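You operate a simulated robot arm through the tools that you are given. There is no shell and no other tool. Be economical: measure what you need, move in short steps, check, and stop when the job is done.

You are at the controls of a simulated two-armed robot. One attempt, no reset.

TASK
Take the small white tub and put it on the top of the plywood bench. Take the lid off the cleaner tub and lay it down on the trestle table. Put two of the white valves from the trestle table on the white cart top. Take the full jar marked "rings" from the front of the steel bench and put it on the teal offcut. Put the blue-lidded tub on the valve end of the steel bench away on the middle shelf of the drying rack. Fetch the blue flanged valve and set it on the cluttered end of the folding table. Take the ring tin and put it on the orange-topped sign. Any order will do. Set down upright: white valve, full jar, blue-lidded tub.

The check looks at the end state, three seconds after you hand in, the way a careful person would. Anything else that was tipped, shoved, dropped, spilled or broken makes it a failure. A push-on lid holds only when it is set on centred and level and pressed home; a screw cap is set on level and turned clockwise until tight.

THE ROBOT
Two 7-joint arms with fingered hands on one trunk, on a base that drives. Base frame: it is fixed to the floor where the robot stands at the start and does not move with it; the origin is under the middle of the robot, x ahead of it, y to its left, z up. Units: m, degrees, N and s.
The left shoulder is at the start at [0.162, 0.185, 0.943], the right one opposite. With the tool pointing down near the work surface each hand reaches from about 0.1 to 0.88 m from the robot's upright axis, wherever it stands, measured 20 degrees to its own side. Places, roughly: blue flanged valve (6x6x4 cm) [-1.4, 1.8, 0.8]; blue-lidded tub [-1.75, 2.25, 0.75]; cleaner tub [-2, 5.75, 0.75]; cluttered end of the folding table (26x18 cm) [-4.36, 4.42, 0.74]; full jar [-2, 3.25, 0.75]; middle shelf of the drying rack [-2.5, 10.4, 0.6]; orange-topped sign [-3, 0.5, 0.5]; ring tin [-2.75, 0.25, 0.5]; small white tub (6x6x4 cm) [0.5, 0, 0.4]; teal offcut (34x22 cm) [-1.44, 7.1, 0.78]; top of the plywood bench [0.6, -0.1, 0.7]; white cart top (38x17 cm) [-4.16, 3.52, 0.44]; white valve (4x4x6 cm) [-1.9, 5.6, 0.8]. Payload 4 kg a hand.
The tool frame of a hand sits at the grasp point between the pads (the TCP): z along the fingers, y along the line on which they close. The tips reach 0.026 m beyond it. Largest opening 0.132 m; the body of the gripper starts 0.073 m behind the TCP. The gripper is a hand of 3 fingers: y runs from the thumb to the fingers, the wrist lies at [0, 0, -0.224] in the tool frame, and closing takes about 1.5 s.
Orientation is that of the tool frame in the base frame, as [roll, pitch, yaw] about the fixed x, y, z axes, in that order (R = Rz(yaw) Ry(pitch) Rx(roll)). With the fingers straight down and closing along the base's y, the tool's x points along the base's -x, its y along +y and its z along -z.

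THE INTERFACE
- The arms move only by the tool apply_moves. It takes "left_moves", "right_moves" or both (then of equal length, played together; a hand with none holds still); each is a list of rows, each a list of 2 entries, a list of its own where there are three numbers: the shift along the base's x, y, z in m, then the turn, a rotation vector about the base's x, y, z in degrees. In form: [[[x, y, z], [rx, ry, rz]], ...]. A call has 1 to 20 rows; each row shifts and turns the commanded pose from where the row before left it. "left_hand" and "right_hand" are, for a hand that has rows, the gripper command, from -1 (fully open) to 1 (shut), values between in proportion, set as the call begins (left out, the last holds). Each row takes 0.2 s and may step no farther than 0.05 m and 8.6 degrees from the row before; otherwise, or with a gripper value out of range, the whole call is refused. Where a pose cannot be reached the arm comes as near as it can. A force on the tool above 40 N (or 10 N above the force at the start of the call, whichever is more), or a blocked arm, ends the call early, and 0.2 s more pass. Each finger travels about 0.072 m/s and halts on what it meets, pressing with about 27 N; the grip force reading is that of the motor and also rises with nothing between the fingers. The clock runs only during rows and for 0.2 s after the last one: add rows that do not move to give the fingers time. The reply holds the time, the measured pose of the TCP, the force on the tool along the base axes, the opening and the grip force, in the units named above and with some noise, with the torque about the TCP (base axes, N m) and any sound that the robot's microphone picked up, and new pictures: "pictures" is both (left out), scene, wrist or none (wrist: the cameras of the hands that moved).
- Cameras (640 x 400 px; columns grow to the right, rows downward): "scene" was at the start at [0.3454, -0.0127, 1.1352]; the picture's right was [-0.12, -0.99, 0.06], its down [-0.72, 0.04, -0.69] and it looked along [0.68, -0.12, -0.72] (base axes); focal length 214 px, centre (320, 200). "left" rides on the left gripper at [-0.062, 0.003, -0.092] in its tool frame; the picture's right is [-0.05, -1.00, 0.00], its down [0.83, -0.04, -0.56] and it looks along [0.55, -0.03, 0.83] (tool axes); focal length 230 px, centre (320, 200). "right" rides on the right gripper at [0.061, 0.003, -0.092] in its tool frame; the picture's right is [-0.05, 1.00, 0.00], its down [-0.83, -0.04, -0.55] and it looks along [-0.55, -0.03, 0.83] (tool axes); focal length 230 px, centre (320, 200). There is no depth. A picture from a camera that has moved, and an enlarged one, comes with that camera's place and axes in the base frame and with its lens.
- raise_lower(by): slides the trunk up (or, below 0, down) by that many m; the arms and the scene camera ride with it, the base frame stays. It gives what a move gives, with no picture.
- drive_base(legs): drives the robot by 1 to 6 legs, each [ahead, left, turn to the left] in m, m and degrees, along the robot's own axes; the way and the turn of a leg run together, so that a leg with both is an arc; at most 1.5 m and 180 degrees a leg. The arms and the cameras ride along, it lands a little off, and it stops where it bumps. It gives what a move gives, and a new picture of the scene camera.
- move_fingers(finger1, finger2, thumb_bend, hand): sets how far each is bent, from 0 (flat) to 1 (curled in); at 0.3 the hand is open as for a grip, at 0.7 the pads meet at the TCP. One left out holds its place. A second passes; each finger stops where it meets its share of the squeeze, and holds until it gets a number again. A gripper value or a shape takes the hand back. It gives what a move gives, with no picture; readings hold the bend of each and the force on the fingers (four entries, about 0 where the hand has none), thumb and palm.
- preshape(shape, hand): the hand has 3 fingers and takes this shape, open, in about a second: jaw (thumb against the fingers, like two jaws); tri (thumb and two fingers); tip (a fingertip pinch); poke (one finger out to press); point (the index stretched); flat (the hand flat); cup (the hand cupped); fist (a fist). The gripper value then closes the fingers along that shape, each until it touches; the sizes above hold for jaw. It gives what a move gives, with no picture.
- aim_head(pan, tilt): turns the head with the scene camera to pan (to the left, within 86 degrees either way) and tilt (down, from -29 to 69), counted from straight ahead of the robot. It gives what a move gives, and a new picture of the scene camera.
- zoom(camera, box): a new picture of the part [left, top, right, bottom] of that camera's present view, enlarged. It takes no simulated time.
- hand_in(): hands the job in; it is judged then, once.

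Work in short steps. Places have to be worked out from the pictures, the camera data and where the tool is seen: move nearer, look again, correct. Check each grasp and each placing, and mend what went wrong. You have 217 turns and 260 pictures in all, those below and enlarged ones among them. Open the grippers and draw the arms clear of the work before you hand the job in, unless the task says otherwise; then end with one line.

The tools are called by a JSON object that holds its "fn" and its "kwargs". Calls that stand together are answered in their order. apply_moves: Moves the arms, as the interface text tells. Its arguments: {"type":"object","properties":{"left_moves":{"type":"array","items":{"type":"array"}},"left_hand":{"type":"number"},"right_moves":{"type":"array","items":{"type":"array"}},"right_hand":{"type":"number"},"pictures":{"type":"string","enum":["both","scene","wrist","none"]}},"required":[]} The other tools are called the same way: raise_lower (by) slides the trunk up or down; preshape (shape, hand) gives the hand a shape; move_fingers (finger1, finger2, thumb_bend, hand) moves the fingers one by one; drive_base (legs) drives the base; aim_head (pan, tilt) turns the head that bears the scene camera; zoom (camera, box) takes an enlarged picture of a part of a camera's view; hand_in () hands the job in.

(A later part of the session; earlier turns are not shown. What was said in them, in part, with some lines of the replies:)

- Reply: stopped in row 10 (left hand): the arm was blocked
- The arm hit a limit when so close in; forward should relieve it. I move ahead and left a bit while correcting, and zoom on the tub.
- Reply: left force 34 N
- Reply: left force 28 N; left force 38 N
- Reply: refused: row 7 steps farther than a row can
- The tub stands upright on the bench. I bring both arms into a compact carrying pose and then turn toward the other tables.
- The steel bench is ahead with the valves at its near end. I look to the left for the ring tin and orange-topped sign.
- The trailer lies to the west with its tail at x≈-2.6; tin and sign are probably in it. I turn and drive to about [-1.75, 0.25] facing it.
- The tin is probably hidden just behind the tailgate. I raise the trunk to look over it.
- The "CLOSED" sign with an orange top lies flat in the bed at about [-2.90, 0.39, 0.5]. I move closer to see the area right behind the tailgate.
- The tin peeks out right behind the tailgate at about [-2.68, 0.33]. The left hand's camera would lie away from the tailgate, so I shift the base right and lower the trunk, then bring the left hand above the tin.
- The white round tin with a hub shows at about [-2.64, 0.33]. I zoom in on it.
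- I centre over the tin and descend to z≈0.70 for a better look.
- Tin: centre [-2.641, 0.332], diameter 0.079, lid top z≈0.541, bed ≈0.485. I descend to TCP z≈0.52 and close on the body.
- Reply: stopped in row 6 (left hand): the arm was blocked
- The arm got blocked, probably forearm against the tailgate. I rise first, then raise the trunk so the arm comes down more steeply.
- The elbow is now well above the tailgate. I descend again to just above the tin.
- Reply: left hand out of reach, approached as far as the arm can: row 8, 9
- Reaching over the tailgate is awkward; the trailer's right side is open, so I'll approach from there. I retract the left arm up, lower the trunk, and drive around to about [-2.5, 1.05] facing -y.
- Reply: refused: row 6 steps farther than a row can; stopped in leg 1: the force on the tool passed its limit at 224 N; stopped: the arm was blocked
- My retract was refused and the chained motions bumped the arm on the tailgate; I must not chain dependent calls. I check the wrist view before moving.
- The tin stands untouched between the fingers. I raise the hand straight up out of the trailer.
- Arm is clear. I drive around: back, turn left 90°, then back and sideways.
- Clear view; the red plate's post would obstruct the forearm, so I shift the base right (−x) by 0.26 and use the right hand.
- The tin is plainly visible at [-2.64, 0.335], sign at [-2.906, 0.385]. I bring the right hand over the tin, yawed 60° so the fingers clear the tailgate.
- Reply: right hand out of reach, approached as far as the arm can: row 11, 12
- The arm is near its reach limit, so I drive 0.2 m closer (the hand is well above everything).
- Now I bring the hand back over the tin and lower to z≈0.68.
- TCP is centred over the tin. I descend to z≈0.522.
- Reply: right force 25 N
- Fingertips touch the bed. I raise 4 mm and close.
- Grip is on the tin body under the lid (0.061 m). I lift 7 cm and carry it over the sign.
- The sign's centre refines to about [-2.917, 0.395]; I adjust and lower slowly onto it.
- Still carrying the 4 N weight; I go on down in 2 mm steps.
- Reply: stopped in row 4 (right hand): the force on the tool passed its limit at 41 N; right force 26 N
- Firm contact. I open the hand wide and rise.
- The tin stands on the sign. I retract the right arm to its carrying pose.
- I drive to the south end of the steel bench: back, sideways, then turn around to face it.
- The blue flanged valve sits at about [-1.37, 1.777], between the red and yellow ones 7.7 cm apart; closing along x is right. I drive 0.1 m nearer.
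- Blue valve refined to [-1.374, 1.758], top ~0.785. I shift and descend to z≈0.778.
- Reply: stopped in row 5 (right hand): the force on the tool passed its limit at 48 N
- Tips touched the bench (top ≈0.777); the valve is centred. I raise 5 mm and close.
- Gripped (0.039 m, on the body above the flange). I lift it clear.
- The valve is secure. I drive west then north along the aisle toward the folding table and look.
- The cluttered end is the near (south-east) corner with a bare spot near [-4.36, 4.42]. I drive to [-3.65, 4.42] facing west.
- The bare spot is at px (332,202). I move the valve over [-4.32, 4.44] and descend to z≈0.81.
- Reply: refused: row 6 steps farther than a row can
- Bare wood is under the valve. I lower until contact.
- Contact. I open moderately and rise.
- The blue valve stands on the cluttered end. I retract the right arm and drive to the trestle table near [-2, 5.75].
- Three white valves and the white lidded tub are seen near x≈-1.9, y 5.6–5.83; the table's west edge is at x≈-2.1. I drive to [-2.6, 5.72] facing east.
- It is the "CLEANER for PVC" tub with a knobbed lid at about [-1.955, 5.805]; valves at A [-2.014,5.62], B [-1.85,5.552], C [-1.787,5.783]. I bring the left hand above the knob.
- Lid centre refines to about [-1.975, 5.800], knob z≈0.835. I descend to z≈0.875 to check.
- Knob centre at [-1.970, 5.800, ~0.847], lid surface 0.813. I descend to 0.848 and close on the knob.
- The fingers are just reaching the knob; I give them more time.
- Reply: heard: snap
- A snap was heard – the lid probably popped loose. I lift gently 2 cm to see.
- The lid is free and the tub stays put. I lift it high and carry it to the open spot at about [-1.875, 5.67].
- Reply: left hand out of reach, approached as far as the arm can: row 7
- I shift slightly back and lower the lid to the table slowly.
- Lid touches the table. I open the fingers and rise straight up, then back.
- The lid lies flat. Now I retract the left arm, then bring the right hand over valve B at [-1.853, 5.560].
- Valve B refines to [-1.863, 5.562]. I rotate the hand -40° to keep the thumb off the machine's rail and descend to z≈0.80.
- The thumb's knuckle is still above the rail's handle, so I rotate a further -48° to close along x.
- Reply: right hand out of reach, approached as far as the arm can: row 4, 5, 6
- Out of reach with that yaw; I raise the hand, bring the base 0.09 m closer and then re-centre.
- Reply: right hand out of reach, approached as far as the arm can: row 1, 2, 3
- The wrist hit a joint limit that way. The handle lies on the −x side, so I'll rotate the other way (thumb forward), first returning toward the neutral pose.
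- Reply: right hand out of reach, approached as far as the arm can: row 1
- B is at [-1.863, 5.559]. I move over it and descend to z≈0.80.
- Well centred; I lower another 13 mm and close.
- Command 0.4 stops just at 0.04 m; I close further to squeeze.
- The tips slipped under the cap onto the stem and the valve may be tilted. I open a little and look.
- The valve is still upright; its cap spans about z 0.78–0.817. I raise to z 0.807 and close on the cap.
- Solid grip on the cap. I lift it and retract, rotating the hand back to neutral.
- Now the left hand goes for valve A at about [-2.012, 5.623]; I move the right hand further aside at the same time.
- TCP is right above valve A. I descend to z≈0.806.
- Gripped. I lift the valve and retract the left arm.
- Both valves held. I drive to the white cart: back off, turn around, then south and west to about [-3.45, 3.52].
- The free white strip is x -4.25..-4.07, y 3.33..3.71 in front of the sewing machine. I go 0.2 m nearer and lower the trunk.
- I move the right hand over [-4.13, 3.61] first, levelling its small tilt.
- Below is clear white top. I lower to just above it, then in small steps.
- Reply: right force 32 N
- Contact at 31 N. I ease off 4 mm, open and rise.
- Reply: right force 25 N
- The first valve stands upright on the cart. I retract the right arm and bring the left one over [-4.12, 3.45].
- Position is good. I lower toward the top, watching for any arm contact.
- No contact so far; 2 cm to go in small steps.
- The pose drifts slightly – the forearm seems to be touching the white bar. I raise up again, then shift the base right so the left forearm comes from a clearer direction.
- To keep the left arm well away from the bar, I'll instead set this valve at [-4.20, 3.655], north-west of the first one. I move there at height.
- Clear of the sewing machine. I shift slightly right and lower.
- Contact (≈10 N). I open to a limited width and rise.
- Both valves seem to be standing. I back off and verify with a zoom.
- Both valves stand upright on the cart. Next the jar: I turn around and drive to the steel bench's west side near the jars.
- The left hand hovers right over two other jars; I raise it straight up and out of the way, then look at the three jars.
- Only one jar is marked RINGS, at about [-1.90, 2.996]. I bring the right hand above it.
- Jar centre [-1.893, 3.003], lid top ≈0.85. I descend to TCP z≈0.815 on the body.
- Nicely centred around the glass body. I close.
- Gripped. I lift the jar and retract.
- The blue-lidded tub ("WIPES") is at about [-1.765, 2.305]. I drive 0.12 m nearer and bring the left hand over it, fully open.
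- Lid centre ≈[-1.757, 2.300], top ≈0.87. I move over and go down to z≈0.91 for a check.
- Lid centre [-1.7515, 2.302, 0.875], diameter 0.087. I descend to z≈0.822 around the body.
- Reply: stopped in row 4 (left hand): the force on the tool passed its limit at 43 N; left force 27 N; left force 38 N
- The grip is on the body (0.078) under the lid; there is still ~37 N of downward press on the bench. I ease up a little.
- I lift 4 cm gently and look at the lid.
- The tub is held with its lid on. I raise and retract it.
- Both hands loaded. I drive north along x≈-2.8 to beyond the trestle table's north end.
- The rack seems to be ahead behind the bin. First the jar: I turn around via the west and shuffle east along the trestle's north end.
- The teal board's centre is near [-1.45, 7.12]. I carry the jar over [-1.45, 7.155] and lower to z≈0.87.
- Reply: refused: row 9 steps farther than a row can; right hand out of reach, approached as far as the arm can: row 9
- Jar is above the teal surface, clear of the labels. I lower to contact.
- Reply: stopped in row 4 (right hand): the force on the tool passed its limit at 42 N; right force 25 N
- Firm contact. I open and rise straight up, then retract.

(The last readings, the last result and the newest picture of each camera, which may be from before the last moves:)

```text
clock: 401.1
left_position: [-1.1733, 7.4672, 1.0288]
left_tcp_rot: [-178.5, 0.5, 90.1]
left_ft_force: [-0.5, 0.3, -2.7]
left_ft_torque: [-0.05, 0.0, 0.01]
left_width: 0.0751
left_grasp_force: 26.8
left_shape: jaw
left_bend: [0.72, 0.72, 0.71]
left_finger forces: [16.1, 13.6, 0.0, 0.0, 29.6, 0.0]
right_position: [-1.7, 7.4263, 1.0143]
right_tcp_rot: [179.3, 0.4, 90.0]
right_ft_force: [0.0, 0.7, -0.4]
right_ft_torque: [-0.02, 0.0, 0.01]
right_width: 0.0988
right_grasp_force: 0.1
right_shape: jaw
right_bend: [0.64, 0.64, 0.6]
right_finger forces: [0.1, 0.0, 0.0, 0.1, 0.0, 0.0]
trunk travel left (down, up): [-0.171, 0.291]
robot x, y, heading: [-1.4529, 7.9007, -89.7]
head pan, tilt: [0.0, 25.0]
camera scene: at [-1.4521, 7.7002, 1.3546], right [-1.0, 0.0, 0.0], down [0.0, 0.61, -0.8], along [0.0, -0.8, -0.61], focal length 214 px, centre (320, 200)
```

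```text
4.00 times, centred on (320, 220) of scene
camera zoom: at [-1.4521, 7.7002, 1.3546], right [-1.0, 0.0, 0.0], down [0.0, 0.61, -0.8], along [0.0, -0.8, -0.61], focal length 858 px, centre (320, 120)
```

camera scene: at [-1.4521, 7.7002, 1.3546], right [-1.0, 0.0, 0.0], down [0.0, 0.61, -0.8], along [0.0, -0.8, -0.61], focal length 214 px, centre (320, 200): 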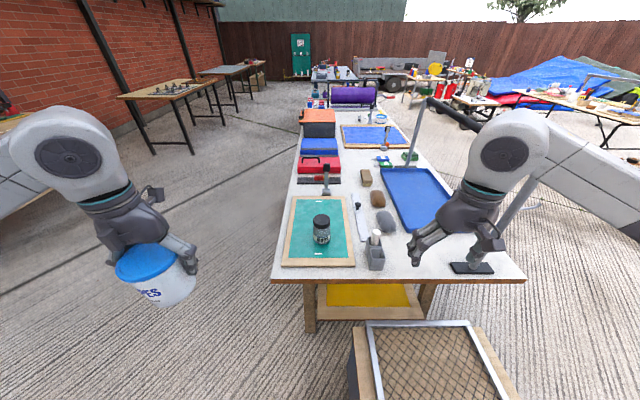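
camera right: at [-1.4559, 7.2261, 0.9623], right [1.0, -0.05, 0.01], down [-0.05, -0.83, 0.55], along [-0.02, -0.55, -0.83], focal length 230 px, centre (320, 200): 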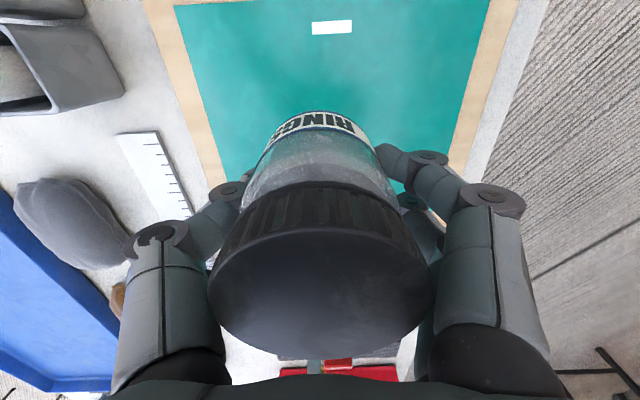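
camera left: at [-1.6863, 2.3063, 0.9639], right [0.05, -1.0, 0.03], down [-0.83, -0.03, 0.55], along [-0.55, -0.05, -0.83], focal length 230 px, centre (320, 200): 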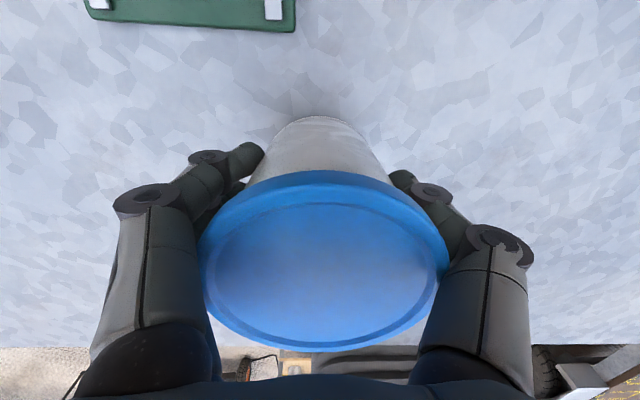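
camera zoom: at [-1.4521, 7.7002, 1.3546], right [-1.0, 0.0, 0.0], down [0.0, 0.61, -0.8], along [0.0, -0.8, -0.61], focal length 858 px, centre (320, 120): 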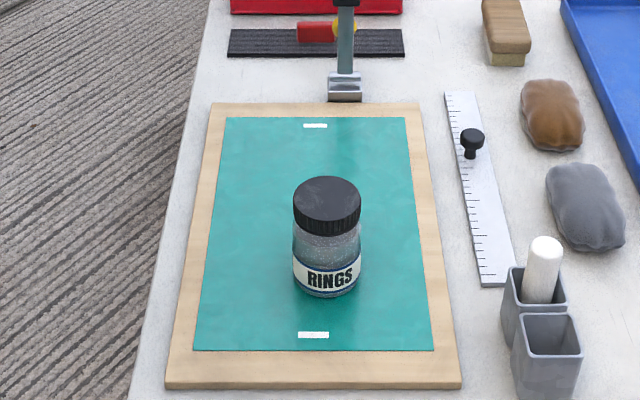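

The jar stands upright on the teal board. Now the tub: I drive back, west and around, then north toward the drying rack.

{"fn": "drive_base", "kwargs": {"legs": [[-0.2, 0, 0], [0, -1.5, 0], [0, -0.25, 0], [0, 0, -180], [0.5, 0, 0]]}}

{"fn": "aim_head", "kwargs": {"pan": -20, "tilt": 15}}

{"fn": "zoom", "kwargs": {"camera": "scene", "box": [200, 100, 440, 250]}}

```text
clock: 421.0
left_position: [-3.4784, 9.0616, 1.0274]
left_tcp_rot: [-178.3, 0.5, -90.4]
left_ft_force: [-1.5, 0.4, -2.7]
left_ft_torque: [0.04, 0.02, 0.02]
left_width: 0.0751
left_grasp_force: 27.3
left_shape: jaw
left_bend: [0.72, 0.72, 0.71]
left_finger forces: [15.7, 12.4, 0.0, 0.0, 28.2, 0.0]
right_position: [-2.9516, 9.0988, 1.0135]
right_tcp_rot: [179.3, 0.3, -90.4]
right_ft_force: [-0.1, 0.3, -0.8]
right_ft_torque: [-0.04, -0.02, -0.02]
right_width: 0.0987
right_grasp_force: 0.1
right_shape: jaw
right_bend: [0.64, 0.64, 0.6]
right_finger forces: [0.1, 0.0, 0.0, 0.0, 0.2, 0.0]
trunk travel left (down, up): [-0.171, 0.291]
robot x, y, heading: [-3.2053, 8.6222, 89.6]
head pan, tilt: [0.0, 25.0]
camera scene: at [-3.1997, 8.826, 1.3543], right [1.0, -0.01, 0.0], down [0.0, -0.61, -0.79], along [0.01, 0.79, -0.61], focal length 214 px, centre (320, 200)
```

scene: 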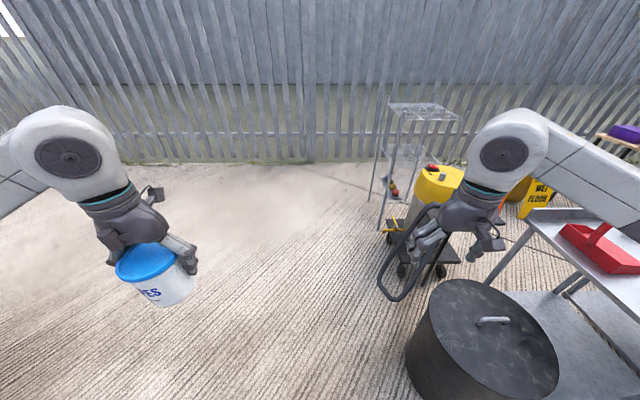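

```text
clock: 421.9
left_position: [-3.4782, 9.0627, 1.029]
left_tcp_rot: [-178.3, 0.5, -90.5]
left_ft_force: [0.2, -0.3, -2.6]
left_ft_torque: [0.03, -0.03, -0.01]
left_width: 0.0751
left_grasp_force: 26.7
left_shape: jaw
left_bend: [0.72, 0.72, 0.71]
left_finger forces: [15.8, 12.5, 0.0, 0.0, 28.2, 0.0]
right_position: [-2.9519, 9.0969, 1.0139]
right_tcp_rot: [179.3, 0.4, -90.4]
right_ft_force: [0.0, -1.0, -0.4]
right_ft_torque: [0.0, 0.01, -0.01]
right_width: 0.099
right_grasp_force: 0.1
right_shape: jaw
right_bend: [0.64, 0.64, 0.6]
right_finger forces: [0.1, 0.0, 0.0, 0.0, 0.0, 0.1]
trunk travel left (down, up): [-0.171, 0.291]
robot x, y, heading: [-3.2018, 8.6193, 89.8]
head pan, tilt: [-20.0, 15.0]
camera scene: at [-3.1678, 8.8245, 1.3711], right [0.94, -0.34, 0.07], down [-0.09, -0.44, -0.89], along [0.34, 0.83, -0.45], focal length 214 px, centre (320, 200)
```

scene: 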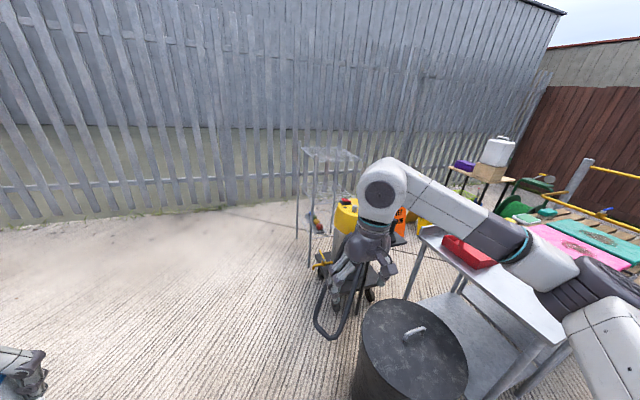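

```text
2.67 times, centred on (320, 175) of scene
camera zoom: at [-3.1678, 8.8245, 1.3711], right [0.94, -0.34, 0.07], down [-0.09, -0.44, -0.89], along [0.34, 0.83, -0.45], focal length 572 px, centre (320, 267)
```

zoom: 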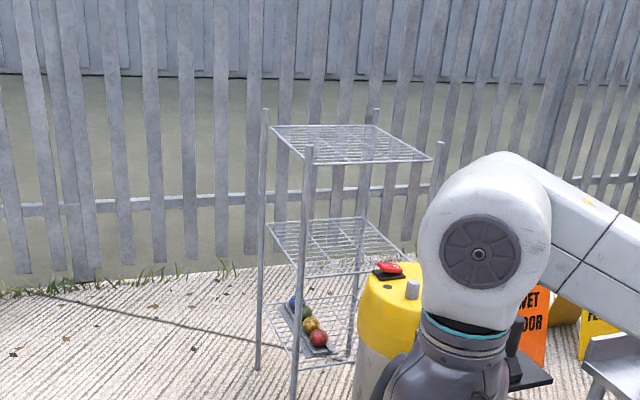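

The rack is a wire frame: middle shelf about x -2.65..-2.30, y 10.21..10.60, z 0.6, top shelf at 0.93, with its west side open. The hand must come in tilted under the top shelf, so I'll regrasp the tub on the grey table first; I drive to its south side.

{"fn": "drive_base", "kwargs": {"legs": [[-0.3, 0, 0], [0, -0.95, 0.3]]}}

{"fn": "aim_head", "kwargs": {"pan": 0, "tilt": 30}}

```text
clock: 428.5
left_position: [-2.5241, 8.7594, 1.0293]
left_tcp_rot: [-178.4, 0.5, -89.9]
left_ft_force: [-0.4, 0.1, -3.0]
left_ft_torque: [0.06, -0.01, -0.01]
left_width: 0.0751
left_grasp_force: 26.9
left_shape: jaw
left_bend: [0.72, 0.72, 0.71]
left_finger forces: [15.8, 12.4, 0.0, 0.0, 28.2, 0.1]
right_position: [-1.997, 8.7989, 1.0138]
right_tcp_rot: [179.3, 0.4, -90.0]
right_ft_force: [1.0, 0.2, 0.1]
right_ft_torque: [0.01, 0.03, -0.01]
right_width: 0.0988
right_grasp_force: 0.1
right_shape: jaw
right_bend: [0.64, 0.64, 0.6]
right_finger forces: [0.1, 0.0, 0.0, 0.0, 0.0, 0.1]
trunk travel left (down, up): [-0.171, 0.291]
robot x, y, heading: [-2.2422, 8.3223, 89.9]
head pan, tilt: [-20.0, 15.0]
camera scene: at [-2.2114, 8.5242, 1.371], right [0.94, -0.34, 0.07], down [-0.09, -0.45, -0.89], along [0.33, 0.83, -0.45], focal length 214 px, centre (320, 200)
```

scene: 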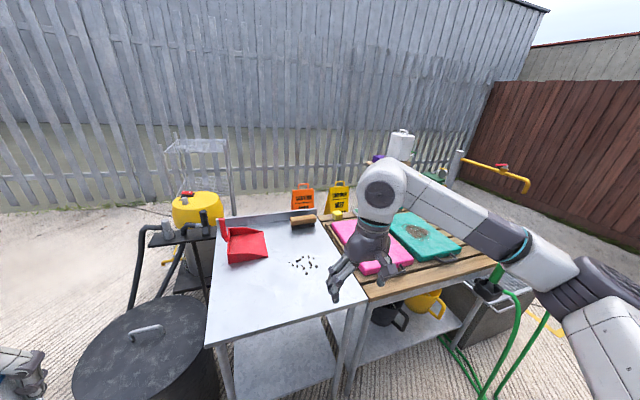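

```text
clock: 429.3
left_position: [-2.524, 8.7594, 1.028]
left_tcp_rot: [-178.4, 0.5, -90.1]
left_ft_force: [-0.1, 0.2, -3.2]
left_ft_torque: [-0.01, -0.01, 0.0]
left_width: 0.075
left_grasp_force: 27.1
left_shape: jaw
left_bend: [0.72, 0.72, 0.71]
left_finger forces: [15.9, 12.3, 0.0, 0.0, 28.1, 0.0]
right_position: [-1.9958, 8.7995, 1.0142]
right_tcp_rot: [179.3, 0.3, -90.0]
right_ft_force: [0.2, -0.2, -0.2]
right_ft_torque: [0.04, 0.01, -0.03]
right_width: 0.0988
right_grasp_force: 0.1
right_shape: jaw
right_bend: [0.64, 0.64, 0.6]
right_finger forces: [0.0, 0.0, 0.1, 0.0, 0.0, 0.0]
trunk travel left (down, up): [-0.171, 0.291]
robot x, y, heading: [-2.243, 8.3178, 89.8]
head pan, tilt: [0.0, 30.0]
camera scene: at [-2.2436, 8.5217, 1.3469], right [1.0, 0.0, 0.0], down [0.0, -0.67, -0.74], along [0.0, 0.74, -0.67], focal length 214 px, centre (320, 200)
```

scene: 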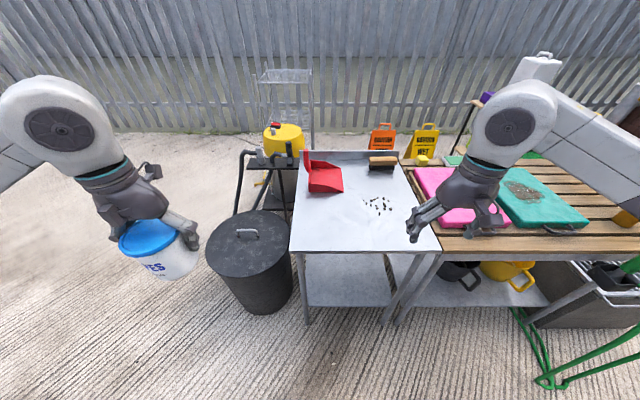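

The grey table has a free spot at [-2.24, 9.02], away from the shavings. I carry the tub there and lower until contact stops the motion.

{"fn": "apply_moves", "kwargs": {"left_moves": [[[0.0355, 0.0325, 0], [0, 0, 0]], [[0.0355, 0.0325, 0], [0, 0, 0]], [[0.0355, 0.0325, 0], [0, 0, 0]], [[0.0355, 0.0325, 0], [0, 0, 0]], [[0.0355, 0.0325, 0], [0, 0, 0]], [[0.0355, 0.0325, 0], [0, 0, 0]], [[0.0355, 0.0325, 0], [0, 0, 0]], [[0.0355, 0.0325, 0], [0, 0, 0]], [[0, 0, -0.045], [0, 0, 0]], [[0, 0, -0.045], [0, 0, 0]], [[0, 0, -0.045], [0, 0, 0]], [[0, 0, -0.03], [0, 0, 0]], [[0, 0, -0.006], [0, 0, 0]], [[0, 0, -0.006], [0, 0, 0]], [[0, 0, -0.005], [0, 0, 0]], [[0, 0, -0.005], [0, 0, 0]], [[0, 0, -0.005], [0, 0, 0]], [[0, 0, -0.005], [0, 0, 0]], [[0, 0, -0.005], [0, 0, 0]], [[0, 0, -0.005], [0, 0, 0]]], "pictures": "none"}}

```text
clock: 433.5
left_position: [-2.239, 9.0198, 0.8207]
left_tcp_rot: [-178.4, 0.4, -90.0]
left_ft_force: [-0.5, -0.2, -3.2]
left_ft_torque: [0.01, 0.03, 0.02]
left_width: 0.0745
left_grasp_force: 26.5
left_shape: jaw
left_bend: [0.72, 0.72, 0.71]
left_finger forces: [15.7, 11.9, 0.1, 0.0, 27.6, 0.0]
right_position: [-1.9972, 8.8006, 1.0133]
right_tcp_rot: [179.2, 0.3, -90.0]
right_ft_force: [-0.2, 0.6, 0.2]
right_ft_torque: [0.0, 0.01, 0.02]
right_width: 0.0991
right_grasp_force: 0.1
right_shape: jaw
right_bend: [0.64, 0.64, 0.6]
right_finger forces: [0.0, 0.0, 0.1, 0.0, 0.0, 0.0]
trunk travel left (down, up): [-0.171, 0.291]
robot x, y, heading: [-2.2446, 8.3166, 89.8]
head pan, tilt: [0.0, 30.0]
```

{"fn": "apply_moves", "kwargs": {"left_moves": [[[0, 0, -0.005], [0, 0, 0]], [[0, 0, -0.005], [0, 0, 0]], [[0, 0, -0.005], [0, 0, 0]], [[0, 0, -0.005], [0, 0, 0]], [[0, 0, -0.004], [0, 0, 0]], [[0, 0, -0.004], [0, 0, 0]], [[0, 0, -0.004], [0, 0, 0]], [[0, 0, -0.004], [0, 0, 0]], [[0, 0, -0.004], [0, 0, 0]], [[0, 0, -0.004], [0, 0, 0]], [[0, 0, -0.004], [0, 0, 0]], [[0, 0, -0.004], [0, 0, 0]]], "pictures": "scene"}}

```text
clock: 434.4
left_position: [-2.2374, 9.0213, 0.8152]
left_tcp_rot: [-177.9, 1.1, -90.0]
left_ft_force: [-1.9, -5.3, 24.8]
left_ft_torque: [-0.45, 1.11, 0.22]
left_width: 0.0755
left_grasp_force: 27.3
left_shape: jaw
left_bend: [0.72, 0.73, 0.72]
left_finger forces: [16.9, 17.9, 0.0, 0.0, 33.8, 0.0]
right_position: [-1.9962, 8.7972, 1.0162]
right_tcp_rot: [179.3, 0.6, -90.0]
right_ft_force: [-0.4, 0.3, -0.6]
right_ft_torque: [-0.02, -0.05, -0.02]
right_width: 0.0989
right_grasp_force: 0.1
right_shape: jaw
right_bend: [0.64, 0.64, 0.6]
right_finger forces: [0.1, 0.1, 0.0, 0.1, 0.1, 0.0]
trunk travel left (down, up): [-0.171, 0.291]
robot x, y, heading: [-2.244, 8.3217, 90.0]
head pan, tilt: [0.0, 30.0]
stopped in row 4 (left hand): the force on the tool passed its limit at 44 N (the readings are from after the stop); the commanded pose is now the measured one
camera scene: at [-2.2437, 8.5192, 1.3473], right [1.0, 0.0, 0.0], down [0.0, -0.67, -0.74], along [0.0, 0.74, -0.67], focal length 214 px, centre (320, 200)
```

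scene: 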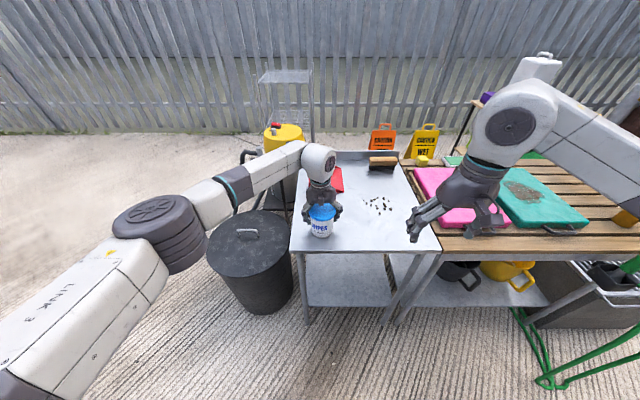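

Tub stands on the table (top ≈0.756). I release, rise, and tilt the hand 45° forward behind it.

{"fn": "apply_moves", "kwargs": {"left_moves": [[[0, 0, 0.002], [0, 0, 0]], [[0, 0, 0], [0, 0, 0]], [[0, 0, 0], [0, 0, 0]], [[0, 0, 0], [0, 0, 0]], [[0, 0, 0.04], [0, 0, 0]], [[0, 0, 0.045], [0, 0, 0]], [[0, 0, 0.045], [0, 0, 0]], [[0, 0, 0.045], [0, 0, 0]], [[0, -0.02, 0], [8, 0, 0]], [[0, -0.02, 0], [8, 0, 0]], [[0, -0.02, -0.02], [8, 0, 0]], [[0, -0.02, -0.02], [8, 0, 0]], [[0, -0.02, -0.02], [8, 0, 0]], [[0, -0.02, -0.02], [4, 0, 0]], [[0, 0, 0], [0, 0, 0]]], "left_hand": -1, "pictures": "both"}}

```text
clock: 437.6
left_position: [-2.2378, 8.9028, 0.9079]
left_tcp_rot: [-178.0, 45.1, -90.0]
left_ft_force: [0.3, 0.4, 0.0]
left_ft_torque: [0.0, 0.0, 0.03]
left_width: 0.1317
left_grasp_force: 0.1
left_shape: jaw
left_bend: [0.3, 0.3, 0.3]
left_finger forces: [0.0, 0.0, 0.1, 0.1, 0.0, 0.1]
right_position: [-1.9961, 8.7989, 1.0145]
right_tcp_rot: [179.2, 0.4, -90.0]
right_ft_force: [-0.1, -0.7, -0.1]
right_ft_torque: [-0.01, 0.01, 0.02]
right_width: 0.0991
right_grasp_force: 0.3
right_shape: jaw
right_bend: [0.64, 0.64, 0.6]
right_finger forces: [0.1, 0.0, 0.0, 0.0, 0.1, 0.0]
trunk travel left (down, up): [-0.171, 0.291]
robot x, y, heading: [-2.243, 8.3196, 90.0]
head pan, tilt: [0.0, 30.0]
camera scene: at [-2.2432, 8.5215, 1.3469], right [1.0, 0.0, 0.0], down [0.0, -0.67, -0.74], along [0.0, 0.74, -0.67], focal length 214 px, centre (320, 200)
camera left: at [-2.2442, 8.8802, 1.0162], right [1.0, 0.01, 0.06], down [0.02, -0.98, -0.19], along [0.06, 0.19, -0.98], focal length 230 px, centre (320, 200)
```

scene: 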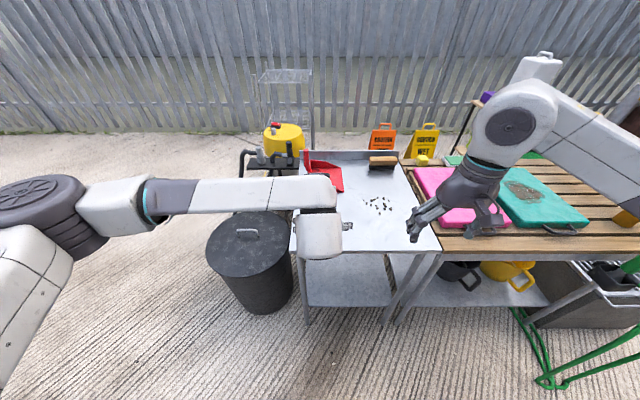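
left: 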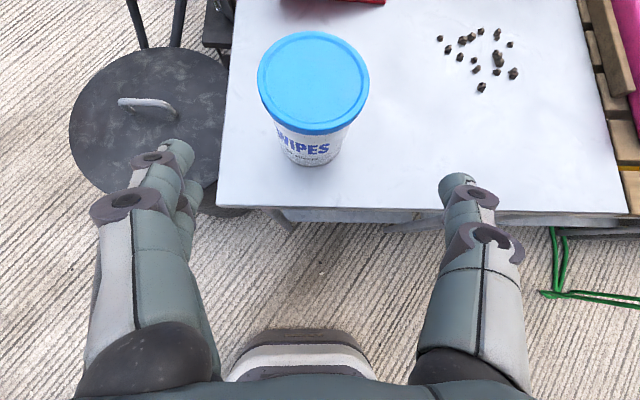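

Tub at [-2.24, 9.008]. I narrow the opening a bit, level the roll, and move in along the finger direction.

{"fn": "apply_moves", "kwargs": {"left_moves": [[[-0.002, 0, 0], [0, 2, 0]], [[0, 0, 0], [0, 0, 0]], [[0, 0.025, -0.027], [0, 0, 0]], [[0, 0.025, -0.027], [0, 0, 0]], [[0, 0.025, -0.027], [0, 0, 0]], [[0, 0.024, -0.027], [0, 0, 0]], [[0, 0, 0], [0, 0, 0]]], "left_hand": -0.62, "pictures": "wrist"}}

```text
clock: 439.2
left_position: [-2.2384, 9.0011, 0.8006]
left_tcp_rot: [179.1, 44.9, -92.0]
left_ft_force: [-0.9, 0.9, 0.7]
left_ft_torque: [-0.02, -0.01, 0.03]
left_width: 0.1072
left_grasp_force: 0.1
left_shape: jaw
left_bend: [0.58, 0.58, 0.54]
left_finger forces: [0.0, 0.0, 0.0, 0.0, 0.1, 0.0]
right_position: [-1.997, 8.7997, 1.0143]
right_tcp_rot: [179.3, 0.3, -89.9]
right_ft_force: [0.5, -0.4, 0.2]
right_ft_torque: [0.01, 0.0, 0.01]
right_width: 0.0989
right_grasp_force: 0.0
right_shape: jaw
right_bend: [0.64, 0.64, 0.6]
right_finger forces: [0.0, 0.1, 0.0, 0.1, 0.1, 0.0]
trunk travel left (down, up): [-0.171, 0.291]
robot x, y, heading: [-2.2455, 8.321, 89.9]
head pan, tilt: [0.0, 30.0]
camera left: at [-2.2419, 8.979, 0.908], right [1.0, 0.01, 0.03], down [0.02, -0.98, -0.19], along [0.02, 0.19, -0.98], focal length 230 px, centre (320, 200)
```

left: 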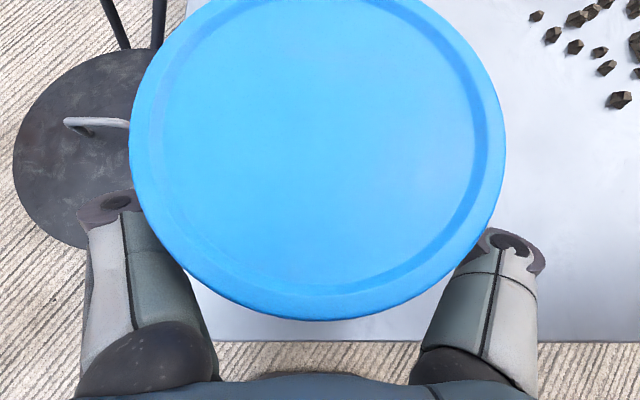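

No contact and well centred. I close on the body.

{"fn": "apply_moves", "kwargs": {"left_moves": [[[0, 0, 0], [0, 0, 0]], [[0, 0, 0], [0, 0, 0]], [[0, 0, 0], [0, 0, 0]], [[0, 0, 0], [0, 0, 0]], [[0, 0, 0], [0, 0, 0]], [[0, 0, 0.01], [0, 0, 0]], [[0, 0, 0.02], [0, 0, 0]], [[0, 0, 0.03], [0, 0, 0]], [[0, 0, 0], [0, 0, 0]]], "left_hand": 0.3, "pictures": "both"}}

```text
clock: 441.2
left_position: [-2.2399, 9.0014, 0.8589]
left_tcp_rot: [179.1, 44.8, -92.0]
left_ft_force: [-0.8, 0.0, -4.3]
left_ft_torque: [0.04, -0.02, -0.01]
left_width: 0.0694
left_grasp_force: 26.4
left_shape: jaw
left_bend: [0.72, 0.72, 0.7]
left_finger forces: [12.0, 12.7, 0.1, 0.0, 24.5, 0.0]
right_position: [-1.9962, 8.7993, 1.0139]
right_tcp_rot: [179.3, 0.3, -90.0]
right_ft_force: [-0.2, -0.1, 0.7]
right_ft_torque: [0.02, -0.04, -0.01]
right_width: 0.0986
right_grasp_force: 0.1
right_shape: jaw
right_bend: [0.64, 0.64, 0.6]
right_finger forces: [0.1, 0.0, 0.0, 0.1, 0.1, 0.0]
trunk travel left (down, up): [-0.171, 0.291]
robot x, y, heading: [-2.248, 8.3225, 89.9]
head pan, tilt: [0.0, 30.0]
camera scene: at [-2.2433, 8.5223, 1.3467], right [1.0, 0.0, 0.0], down [0.0, -0.67, -0.74], along [0.0, 0.74, -0.67], focal length 214 px, centre (320, 200)
camera left: at [-2.2424, 8.9797, 0.9678], right [1.0, 0.01, 0.03], down [0.02, -0.98, -0.19], along [0.02, 0.19, -0.98], focal length 230 px, centre (320, 200)
```

scene: 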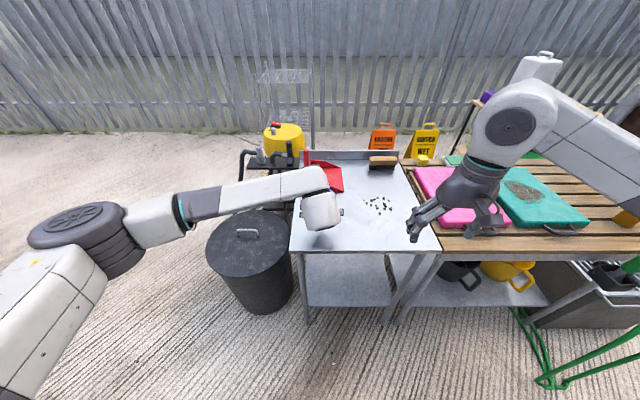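
left: 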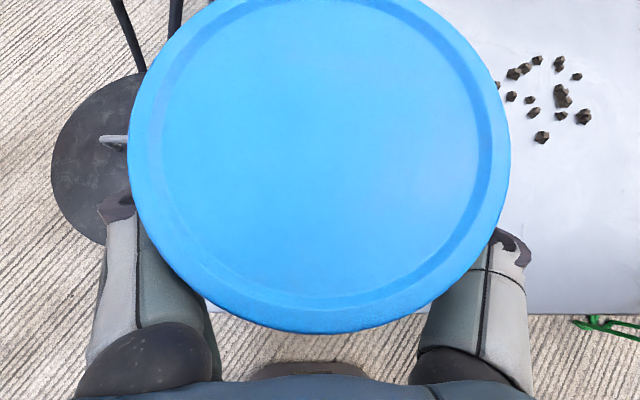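

Held upright with the tilted hand. I raise and retract both arms for driving.

{"fn": "apply_moves", "kwargs": {"left_moves": [[[0, 0, 0.045], [0, 0, 0]], [[0, 0, 0.045], [0, 0, 0]], [[-0.02, -0.02, 0.035], [0, 0, 0]], [[-0.035, -0.035, 0], [0, 0, 0]], [[-0.035, -0.035, 0], [0, 0, 0]], [[-0.035, -0.035, 0], [0, 0, 0]], [[-0.035, -0.035, 0], [0, 0, 0]], [[-0.035, -0.035, 0], [0, 0, 0]]], "right_moves": [[[0.01, -0.02, 0.01], [0, 0, 0]], [[0.01, -0.02, 0.01], [0, 0, 0]], [[0.01, -0.02, 0.01], [0, 0, 0]], [[0.01, -0.02, 0.01], [0, 0, 0]], [[0.01, -0.02, 0], [0, 0, 0]], [[0.01, -0.02, 0], [0, 0, 0]], [[0, 0, 0], [0, 0, 0]], [[0, 0, 0], [0, 0, 0]]], "pictures": "none"}}

{"fn": "drive_base", "kwargs": {"legs": [[0, 1.25, 0], [1.0, 0, 0], [0.95, 0, 0], [0, 0, -90]]}}

```text
clock: 443.0
left_position: [-2.4365, 8.8044, 0.9845]
left_tcp_rot: [179.0, 45.0, -92.1]
left_ft_force: [-0.2, 0.1, -3.5]
left_ft_torque: [0.0, -0.02, 0.0]
left_width: 0.0693
left_grasp_force: 26.6
left_shape: jaw
left_bend: [0.72, 0.72, 0.7]
left_finger forces: [12.2, 12.8, 0.0, 0.1, 24.8, 0.1]
right_position: [-1.9369, 8.6773, 1.0561]
right_tcp_rot: [179.4, 0.6, -90.1]
right_ft_force: [-0.3, -0.4, 0.0]
right_ft_torque: [0.02, -0.03, -0.01]
right_width: 0.0989
right_grasp_force: 0.1
right_shape: jaw
right_bend: [0.64, 0.64, 0.6]
right_finger forces: [0.1, 0.0, 0.1, 0.0, 0.0, 0.0]
trunk travel left (down, up): [-0.171, 0.291]
robot x, y, heading: [-2.2439, 8.3169, 90.1]
head pan, tilt: [0.0, 30.0]
```

```text
clock: 462.5
left_position: [-3.015, 10.4694, 0.9836]
left_tcp_rot: [179.0, 44.8, 178.6]
left_ft_force: [-0.4, 0.3, -2.9]
left_ft_torque: [0.0, 0.03, -0.03]
left_width: 0.0695
left_grasp_force: 26.4
left_shape: jaw
left_bend: [0.72, 0.72, 0.7]
left_finger forces: [12.0, 12.7, 0.0, 0.0, 24.4, 0.1]
right_position: [-3.1376, 9.9704, 1.0538]
right_tcp_rot: [179.3, 0.3, -179.4]
right_ft_force: [0.2, 0.4, -0.5]
right_ft_torque: [-0.03, -0.03, 0.03]
right_width: 0.0989
right_grasp_force: 0.0
right_shape: jaw
right_bend: [0.64, 0.64, 0.6]
right_finger forces: [0.0, 0.1, 0.0, 0.0, 0.1, 0.0]
trunk travel left (down, up): [-0.171, 0.291]
robot x, y, heading: [-3.5021, 10.2735, 0.4]
head pan, tilt: [0.0, 30.0]
camera scene: at [-3.2969, 10.2757, 1.3468], right [0.01, -1.0, 0.0], down [-0.67, -0.01, -0.74], along [0.74, 0.01, -0.67], focal length 214 px, centre (320, 200)
```

scene: 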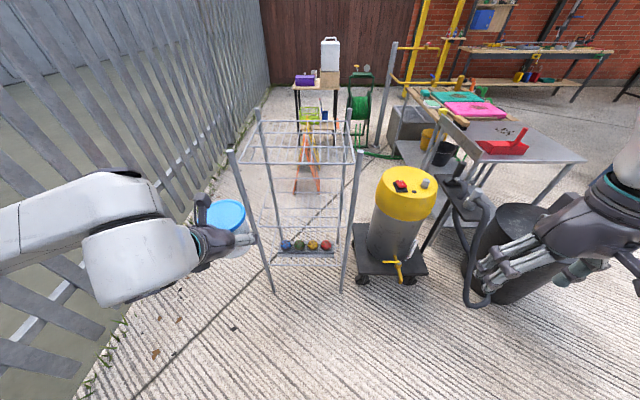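

The rack is straight ahead. I zoom to locate its posts and the middle shelf.

{"fn": "zoom", "kwargs": {"camera": "scene", "box": [200, 100, 392, 300]}}

```text
2.00 times, centred on (296, 200) of scene
camera zoom: at [-3.2969, 10.2757, 1.3468], right [0.01, -1.0, 0.0], down [-0.67, -0.01, -0.74], along [0.74, 0.01, -0.67], focal length 429 px, centre (368, 200)
```

zoom: 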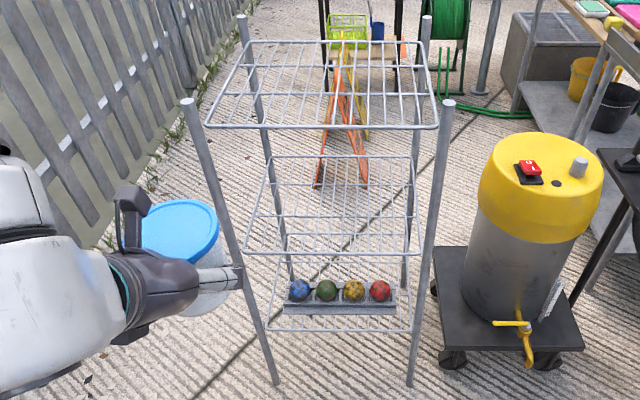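

West face of the rack: posts at x≈-2.68, y 10.15 and 10.58; middle shelf z≈0.63, top shelf ≈0.95. I lower the tub to entry height, centred at y 10.365, then drive in part of the way.

{"fn": "apply_moves", "kwargs": {"left_moves": [[[0, -0.0175, -0.044], [0, 0, 1.4]], [[0, -0.0175, -0.044], [0, 0, 0]], [[0, -0.0175, -0.044], [0, 0, 0]], [[0, -0.0175, -0.044], [0, 0, 0]], [[0, -0.0175, -0.044], [0, 0, 0]], [[0, -0.0175, -0.04], [0, 0, 0]], [[0, 0, 0], [0, 0, 0]]], "pictures": "none"}}

```text
clock: 464.1
left_position: [-3.0153, 10.3646, 0.7226]
left_tcp_rot: [179.2, 44.8, -179.9]
left_ft_force: [1.0, -0.4, -2.7]
left_ft_torque: [-0.03, 0.0, -0.01]
left_width: 0.0693
left_grasp_force: 27.0
left_shape: jaw
left_bend: [0.72, 0.72, 0.7]
left_finger forces: [12.4, 12.6, 0.0, 0.0, 24.6, 0.0]
right_position: [-3.1384, 9.9718, 1.0544]
right_tcp_rot: [179.3, 0.4, -179.4]
right_ft_force: [0.9, -0.5, 0.3]
right_ft_torque: [0.0, -0.05, 0.01]
right_width: 0.0985
right_grasp_force: 0.1
right_shape: jaw
right_bend: [0.64, 0.64, 0.6]
right_finger forces: [0.0, 0.0, 0.0, 0.0, 0.0, 0.0]
trunk travel left (down, up): [-0.171, 0.291]
robot x, y, heading: [-3.4962, 10.2733, 0.8]
head pan, tilt: [0.0, 30.0]
```

{"fn": "drive_base", "kwargs": {"legs": [[0.26, 0, -0.6]]}}

{"fn": "zoom", "kwargs": {"camera": "left", "box": [0, 0, 640, 400]}}

```text
clock: 466.0
left_position: [-2.7544, 10.3605, 0.7244]
left_tcp_rot: [179.1, 44.9, 179.3]
left_ft_force: [0.2, -0.3, -2.9]
left_ft_torque: [-0.01, 0.03, -0.01]
left_width: 0.0693
left_grasp_force: 26.6
left_shape: jaw
left_bend: [0.72, 0.72, 0.7]
left_finger forces: [12.3, 12.6, 0.0, 0.1, 24.5, 0.0]
right_position: [-2.8813, 9.9674, 1.0535]
right_tcp_rot: [179.3, 0.3, -180.0]
right_ft_force: [0.3, 0.1, 0.1]
right_ft_torque: [0.01, 0.01, 0.0]
right_width: 0.0985
right_grasp_force: 0.1
right_shape: jaw
right_bend: [0.64, 0.64, 0.6]
right_finger forces: [0.1, 0.0, 0.0, 0.1, 0.0, 0.0]
trunk travel left (down, up): [-0.171, 0.291]
robot x, y, heading: [-3.236, 10.2755, -0.1]
head pan, tilt: [0.0, 30.0]
camera scene: at [-3.0367, 10.2747, 1.3468], right [0.0, -1.0, 0.0], down [-0.67, 0.0, -0.74], along [0.74, 0.0, -0.67], focal length 214 px, centre (320, 200)
```

scene: 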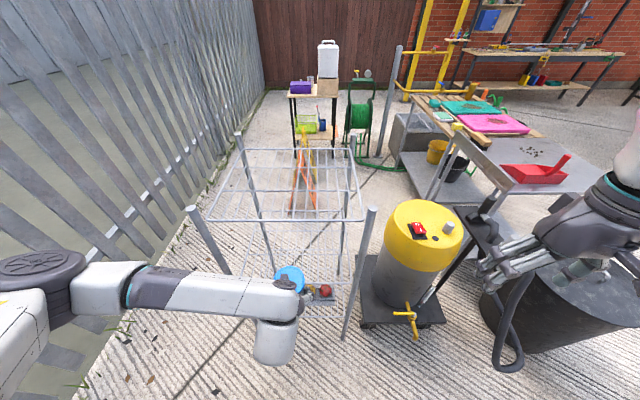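

```text
1.00 times, centred on (320, 200) of left (not enlarged: the box is as wide or as high as the picture)
camera zoom: at [-2.7755, 10.3617, 0.8318], right [0.04, -1.0, 0.03], down [-0.98, -0.04, -0.19], along [0.19, -0.02, -0.98], focal length 230 px, centre (320, 200)
```

zoom: 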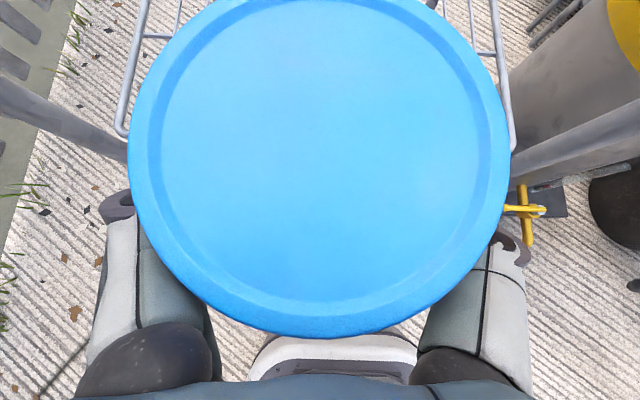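

Aligned with the shelf (z≈0.632). I move the tub in 16.5 cm and lower until contact.

{"fn": "apply_moves", "kwargs": {"left_moves": [[[0.04, 0.001, 0], [0, 0, 0]], [[0.042, 0.001, 0], [0, 0, 0]], [[0.042, 0.001, 0], [0, 0, 0]], [[0.042, 0.001, 0], [0, 0, 0]], [[0, 0, -0.02], [0, 0, 0]], [[0, 0, -0.012], [0, 0, 0]], [[0, 0, -0.005], [0, 0, 0]], [[0, 0, -0.004], [0, 0, 0]], [[0, 0, 0], [0, 0, 0]]], "pictures": "scene"}}

```text
clock: 468.0
left_position: [-2.5889, 10.3641, 0.6836]
left_tcp_rot: [179.1, 44.8, 179.4]
left_ft_force: [0.6, -0.1, -2.5]
left_ft_torque: [-0.01, 0.04, -0.01]
left_width: 0.0692
left_grasp_force: 26.7
left_shape: jaw
left_bend: [0.72, 0.72, 0.7]
left_finger forces: [12.9, 12.9, 0.0, 0.0, 24.9, 0.0]
right_position: [-2.882, 9.9678, 1.0541]
right_tcp_rot: [179.3, 0.3, -179.9]
right_ft_force: [0.5, 0.0, 1.0]
right_ft_torque: [0.02, -0.01, 0.01]
right_width: 0.0988
right_grasp_force: 0.1
right_shape: jaw
right_bend: [0.64, 0.64, 0.6]
right_finger forces: [0.0, 0.0, 0.0, 0.1, 0.0, 0.1]
trunk travel left (down, up): [-0.171, 0.291]
robot x, y, heading: [-3.2401, 10.2773, -0.0]
head pan, tilt: [0.0, 30.0]
camera scene: at [-3.0379, 10.2747, 1.347], right [0.0, -1.0, 0.0], down [-0.67, 0.0, -0.74], along [0.74, 0.0, -0.67], focal length 214 px, centre (320, 200)
```

scene: 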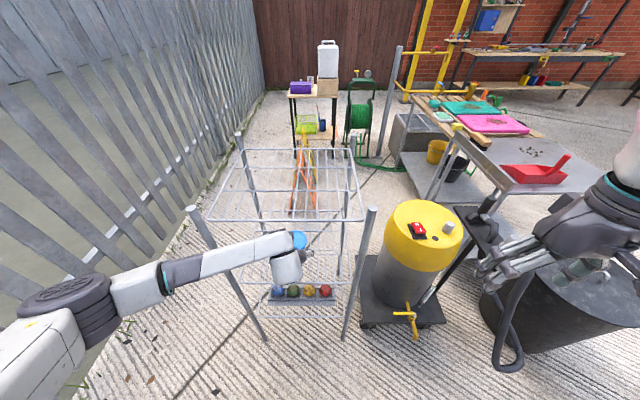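

Still free; I continue down in small steps until contact.

{"fn": "apply_moves", "kwargs": {"left_moves": [[[0, 0, -0.003], [0, 0, 0]], [[0, 0, -0.003], [0, 0, 0]], [[0, 0, -0.003], [0, 0, 0]], [[0, 0, -0.003], [0, 0, 0]], [[0, 0, -0.003], [0, 0, 0]], [[0, 0, -0.003], [0, 0, 0]]], "pictures": "none"}}

```text
clock: 469.4
left_position: [-2.5888, 10.3639, 0.6635]
left_tcp_rot: [179.1, 44.9, 179.4]
left_ft_force: [-0.3, 0.1, -2.6]
left_ft_torque: [0.0, 0.04, -0.01]
left_width: 0.0695
left_grasp_force: 26.9
left_shape: jaw
left_bend: [0.72, 0.72, 0.7]
left_finger forces: [12.9, 12.8, 0.0, 0.0, 25.0, 0.0]
right_position: [-2.8817, 9.9676, 1.0543]
right_tcp_rot: [179.3, 0.5, -179.9]
right_ft_force: [-0.4, -0.2, 0.0]
right_ft_torque: [-0.03, -0.01, 0.02]
right_width: 0.099
right_grasp_force: 0.0
right_shape: jaw
right_bend: [0.64, 0.64, 0.6]
right_finger forces: [0.1, 0.0, 0.0, 0.0, 0.0, 0.0]
trunk travel left (down, up): [-0.171, 0.291]
robot x, y, heading: [-3.2405, 10.2736, 0.1]
head pan, tilt: [0.0, 30.0]
```

{"fn": "apply_moves", "kwargs": {"left_moves": [[[0, 0, -0.003], [0, 0, 0]], [[0, 0, -0.003], [0, 0, 0]], [[0, 0, -0.003], [0, 0, 0]], [[0, 0, -0.003], [0, 0, 0]], [[0, 0, -0.003], [0, 0, 0]], [[0, 0, -0.003], [0, 0, 0]], [[0, 0, -0.003], [0, 0, 0]], [[0, 0, -0.003], [0, 0, 0]], [[0, 0, -0.003], [0, 0, 0]], [[0, 0, -0.003], [0, 0, 0]]], "pictures": "wrist"}}

```text
clock: 471.2
left_position: [-2.5835, 10.3626, 0.6489]
left_tcp_rot: [179.6, 45.7, 179.7]
left_ft_force: [-7.2, 1.7, 21.7]
left_ft_torque: [0.2, -0.1, 0.07]
left_width: 0.0675
left_grasp_force: 27.2
left_shape: jaw
left_bend: [0.73, 0.73, 0.72]
left_finger forces: [12.3, 14.0, 0.0, 0.1, 24.6, 0.0]
right_position: [-2.8823, 9.9682, 1.0542]
right_tcp_rot: [179.3, 0.4, -180.0]
right_ft_force: [-0.4, 0.2, -0.4]
right_ft_torque: [-0.01, 0.04, 0.01]
right_width: 0.0986
right_grasp_force: 0.0
right_shape: jaw
right_bend: [0.64, 0.64, 0.6]
right_finger forces: [0.0, 0.1, 0.0, 0.0, 0.1, 0.0]
trunk travel left (down, up): [-0.171, 0.291]
robot x, y, heading: [-3.2378, 10.2775, 0.1]
head pan, tilt: [0.0, 30.0]
stopped in row 9 (left hand): the force on the tool passed its limit at 42 N (the readings are from after the stop); the commanded pose is now the measured one
camera left: at [-2.606, 10.3641, 0.7575], right [0.04, -1.0, 0.03], down [-0.98, -0.04, -0.21], along [0.21, -0.02, -0.98], focal length 230 px, centre (320, 200)
```

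left: 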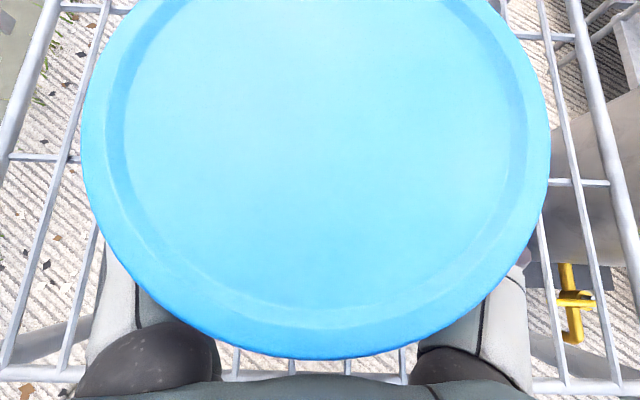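

The tub rests on the middle shelf. I open moderately and withdraw back along the finger direction.

{"fn": "apply_moves", "kwargs": {"left_moves": [[[0, 0, 0.002], [0, 0, 0]], [[0, 0, 0], [0, 0, 0]], [[0, 0, 0], [0, 0, 0]], [[0, 0, 0], [0, 0, 0]], [[-0.02, 0, 0.02], [0, 0, 0]], [[-0.03, 0, 0.03], [0, 0, 0]], [[-0.03, 0, 0.03], [0, 0, 0]], [[-0.04, 0, 0.02], [0, 0, 0]], [[-0.045, 0, 0], [0, 0, 0]], [[-0.045, 0, 0], [0, 0, 0]], [[-0.045, 0, 0], [0, 0, 0]], [[-0.045, 0, 0], [0, 0, 0]], [[0, 0, 0], [0, 0, 0]]], "left_hand": -0.6, "pictures": "both"}}

```text
clock: 474.1
left_position: [-2.8851, 10.3625, 0.7477]
left_tcp_rot: [179.4, 45.4, 179.6]
left_ft_force: [0.1, -0.7, -0.3]
left_ft_torque: [0.01, 0.01, 0.0]
left_width: 0.1056
left_grasp_force: 0.0
left_shape: jaw
left_bend: [0.59, 0.59, 0.56]
left_finger forces: [0.1, 0.0, 0.0, 0.0, 0.0, 0.1]
right_position: [-2.8807, 9.9679, 1.0553]
right_tcp_rot: [179.3, 0.4, -180.0]
right_ft_force: [-0.1, -0.5, 0.1]
right_ft_torque: [-0.01, -0.02, 0.01]
right_width: 0.0988
right_grasp_force: 0.1
right_shape: jaw
right_bend: [0.64, 0.64, 0.6]
right_finger forces: [0.0, 0.0, 0.0, 0.0, 0.1, 0.0]
trunk travel left (down, up): [-0.171, 0.291]
robot x, y, heading: [-3.235, 10.2748, 0.0]
head pan, tilt: [0.0, 30.0]
camera scene: at [-3.0372, 10.2752, 1.3468], right [0.0, -1.0, 0.0], down [-0.67, 0.0, -0.74], along [0.74, 0.0, -0.67], focal length 214 px, centre (320, 200)
camera left: at [-2.9076, 10.3649, 0.8553], right [0.04, -1.0, 0.03], down [-0.98, -0.04, -0.2], along [0.2, -0.02, -0.98], focal length 230 px, centre (320, 200)
```

scene: 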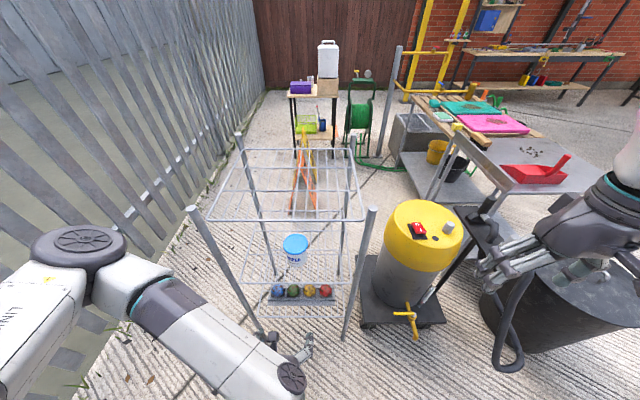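
left: 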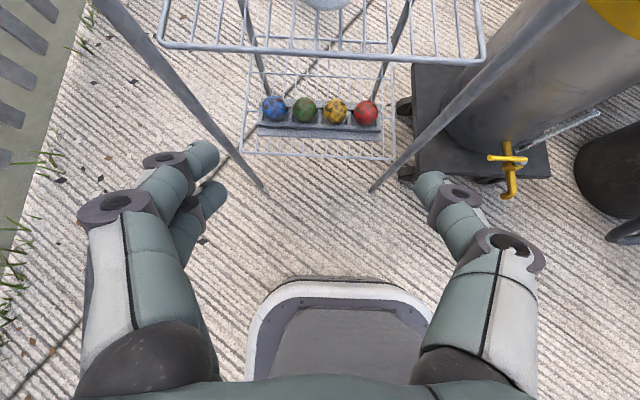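

The tub stands on the middle shelf. A quick zoom check, and I back the robot away.

{"fn": "zoom", "kwargs": {"camera": "scene", "box": [220, 140, 380, 320]}}

{"fn": "drive_base", "kwargs": {"legs": [[-0.4, 0, 0]]}}

```text
2.22 times, centred on (300, 230) of scene
camera zoom: at [-3.0372, 10.2752, 1.3468], right [0.0, -1.0, 0.0], down [-0.67, 0.0, -0.74], along [0.74, 0.0, -0.67], focal length 477 px, centre (364, 133)
```

zoom: 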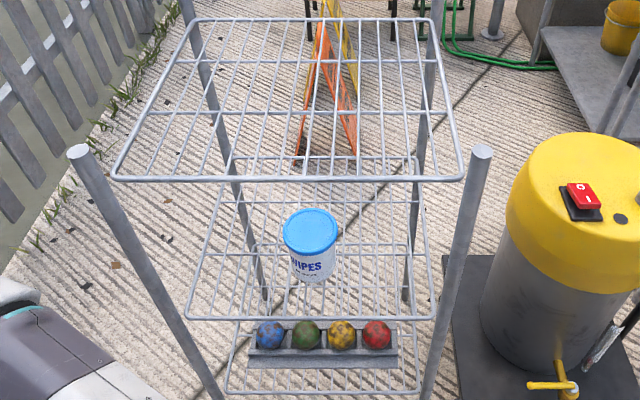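

```text
clock: 476.6
left_position: [-3.2856, 10.3621, 0.7473]
left_tcp_rot: [179.3, 45.4, 179.5]
left_ft_force: [0.2, 0.0, 0.5]
left_ft_torque: [0.02, 0.01, 0.0]
left_width: 0.1054
left_grasp_force: 0.0
left_shape: jaw
left_bend: [0.59, 0.59, 0.56]
left_finger forces: [0.0, 0.0, 0.1, 0.0, 0.0, 0.1]
right_position: [-3.2831, 9.9682, 1.0536]
right_tcp_rot: [179.3, 0.3, 179.8]
right_ft_force: [-0.3, 0.4, 0.1]
right_ft_torque: [-0.01, 0.0, -0.02]
right_width: 0.0991
right_grasp_force: 0.1
right_shape: jaw
right_bend: [0.64, 0.64, 0.6]
right_finger forces: [0.0, 0.0, 0.0, 0.0, 0.0, 0.0]
trunk travel left (down, up): [-0.171, 0.291]
robot x, y, heading: [-3.6405, 10.275, -0.2]
head pan, tilt: [0.0, 30.0]
camera scene: at [-3.439, 10.275, 1.3469], right [0.0, -1.0, 0.0], down [-0.67, 0.0, -0.74], along [0.74, 0.0, -0.67], focal length 214 px, centre (320, 200)
```

scene: 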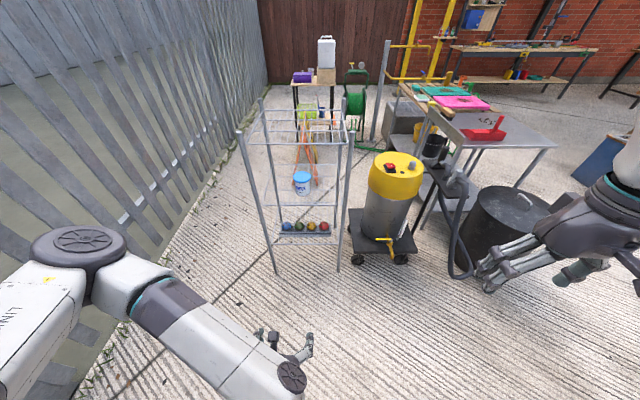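

The tub stands upright with its lid on, both hands are open and clear of the work, so I hand in.

{"fn": "hand_in", "kwargs": {}}

```text
The job is handed in.
```

I did all seven placements and handed the job in; nothing I saw was tipped or spilled, though I didn't go back to re-check each spot, and an arm bumped the trailer's tailgate and later seemed to touch the bar by the cart.
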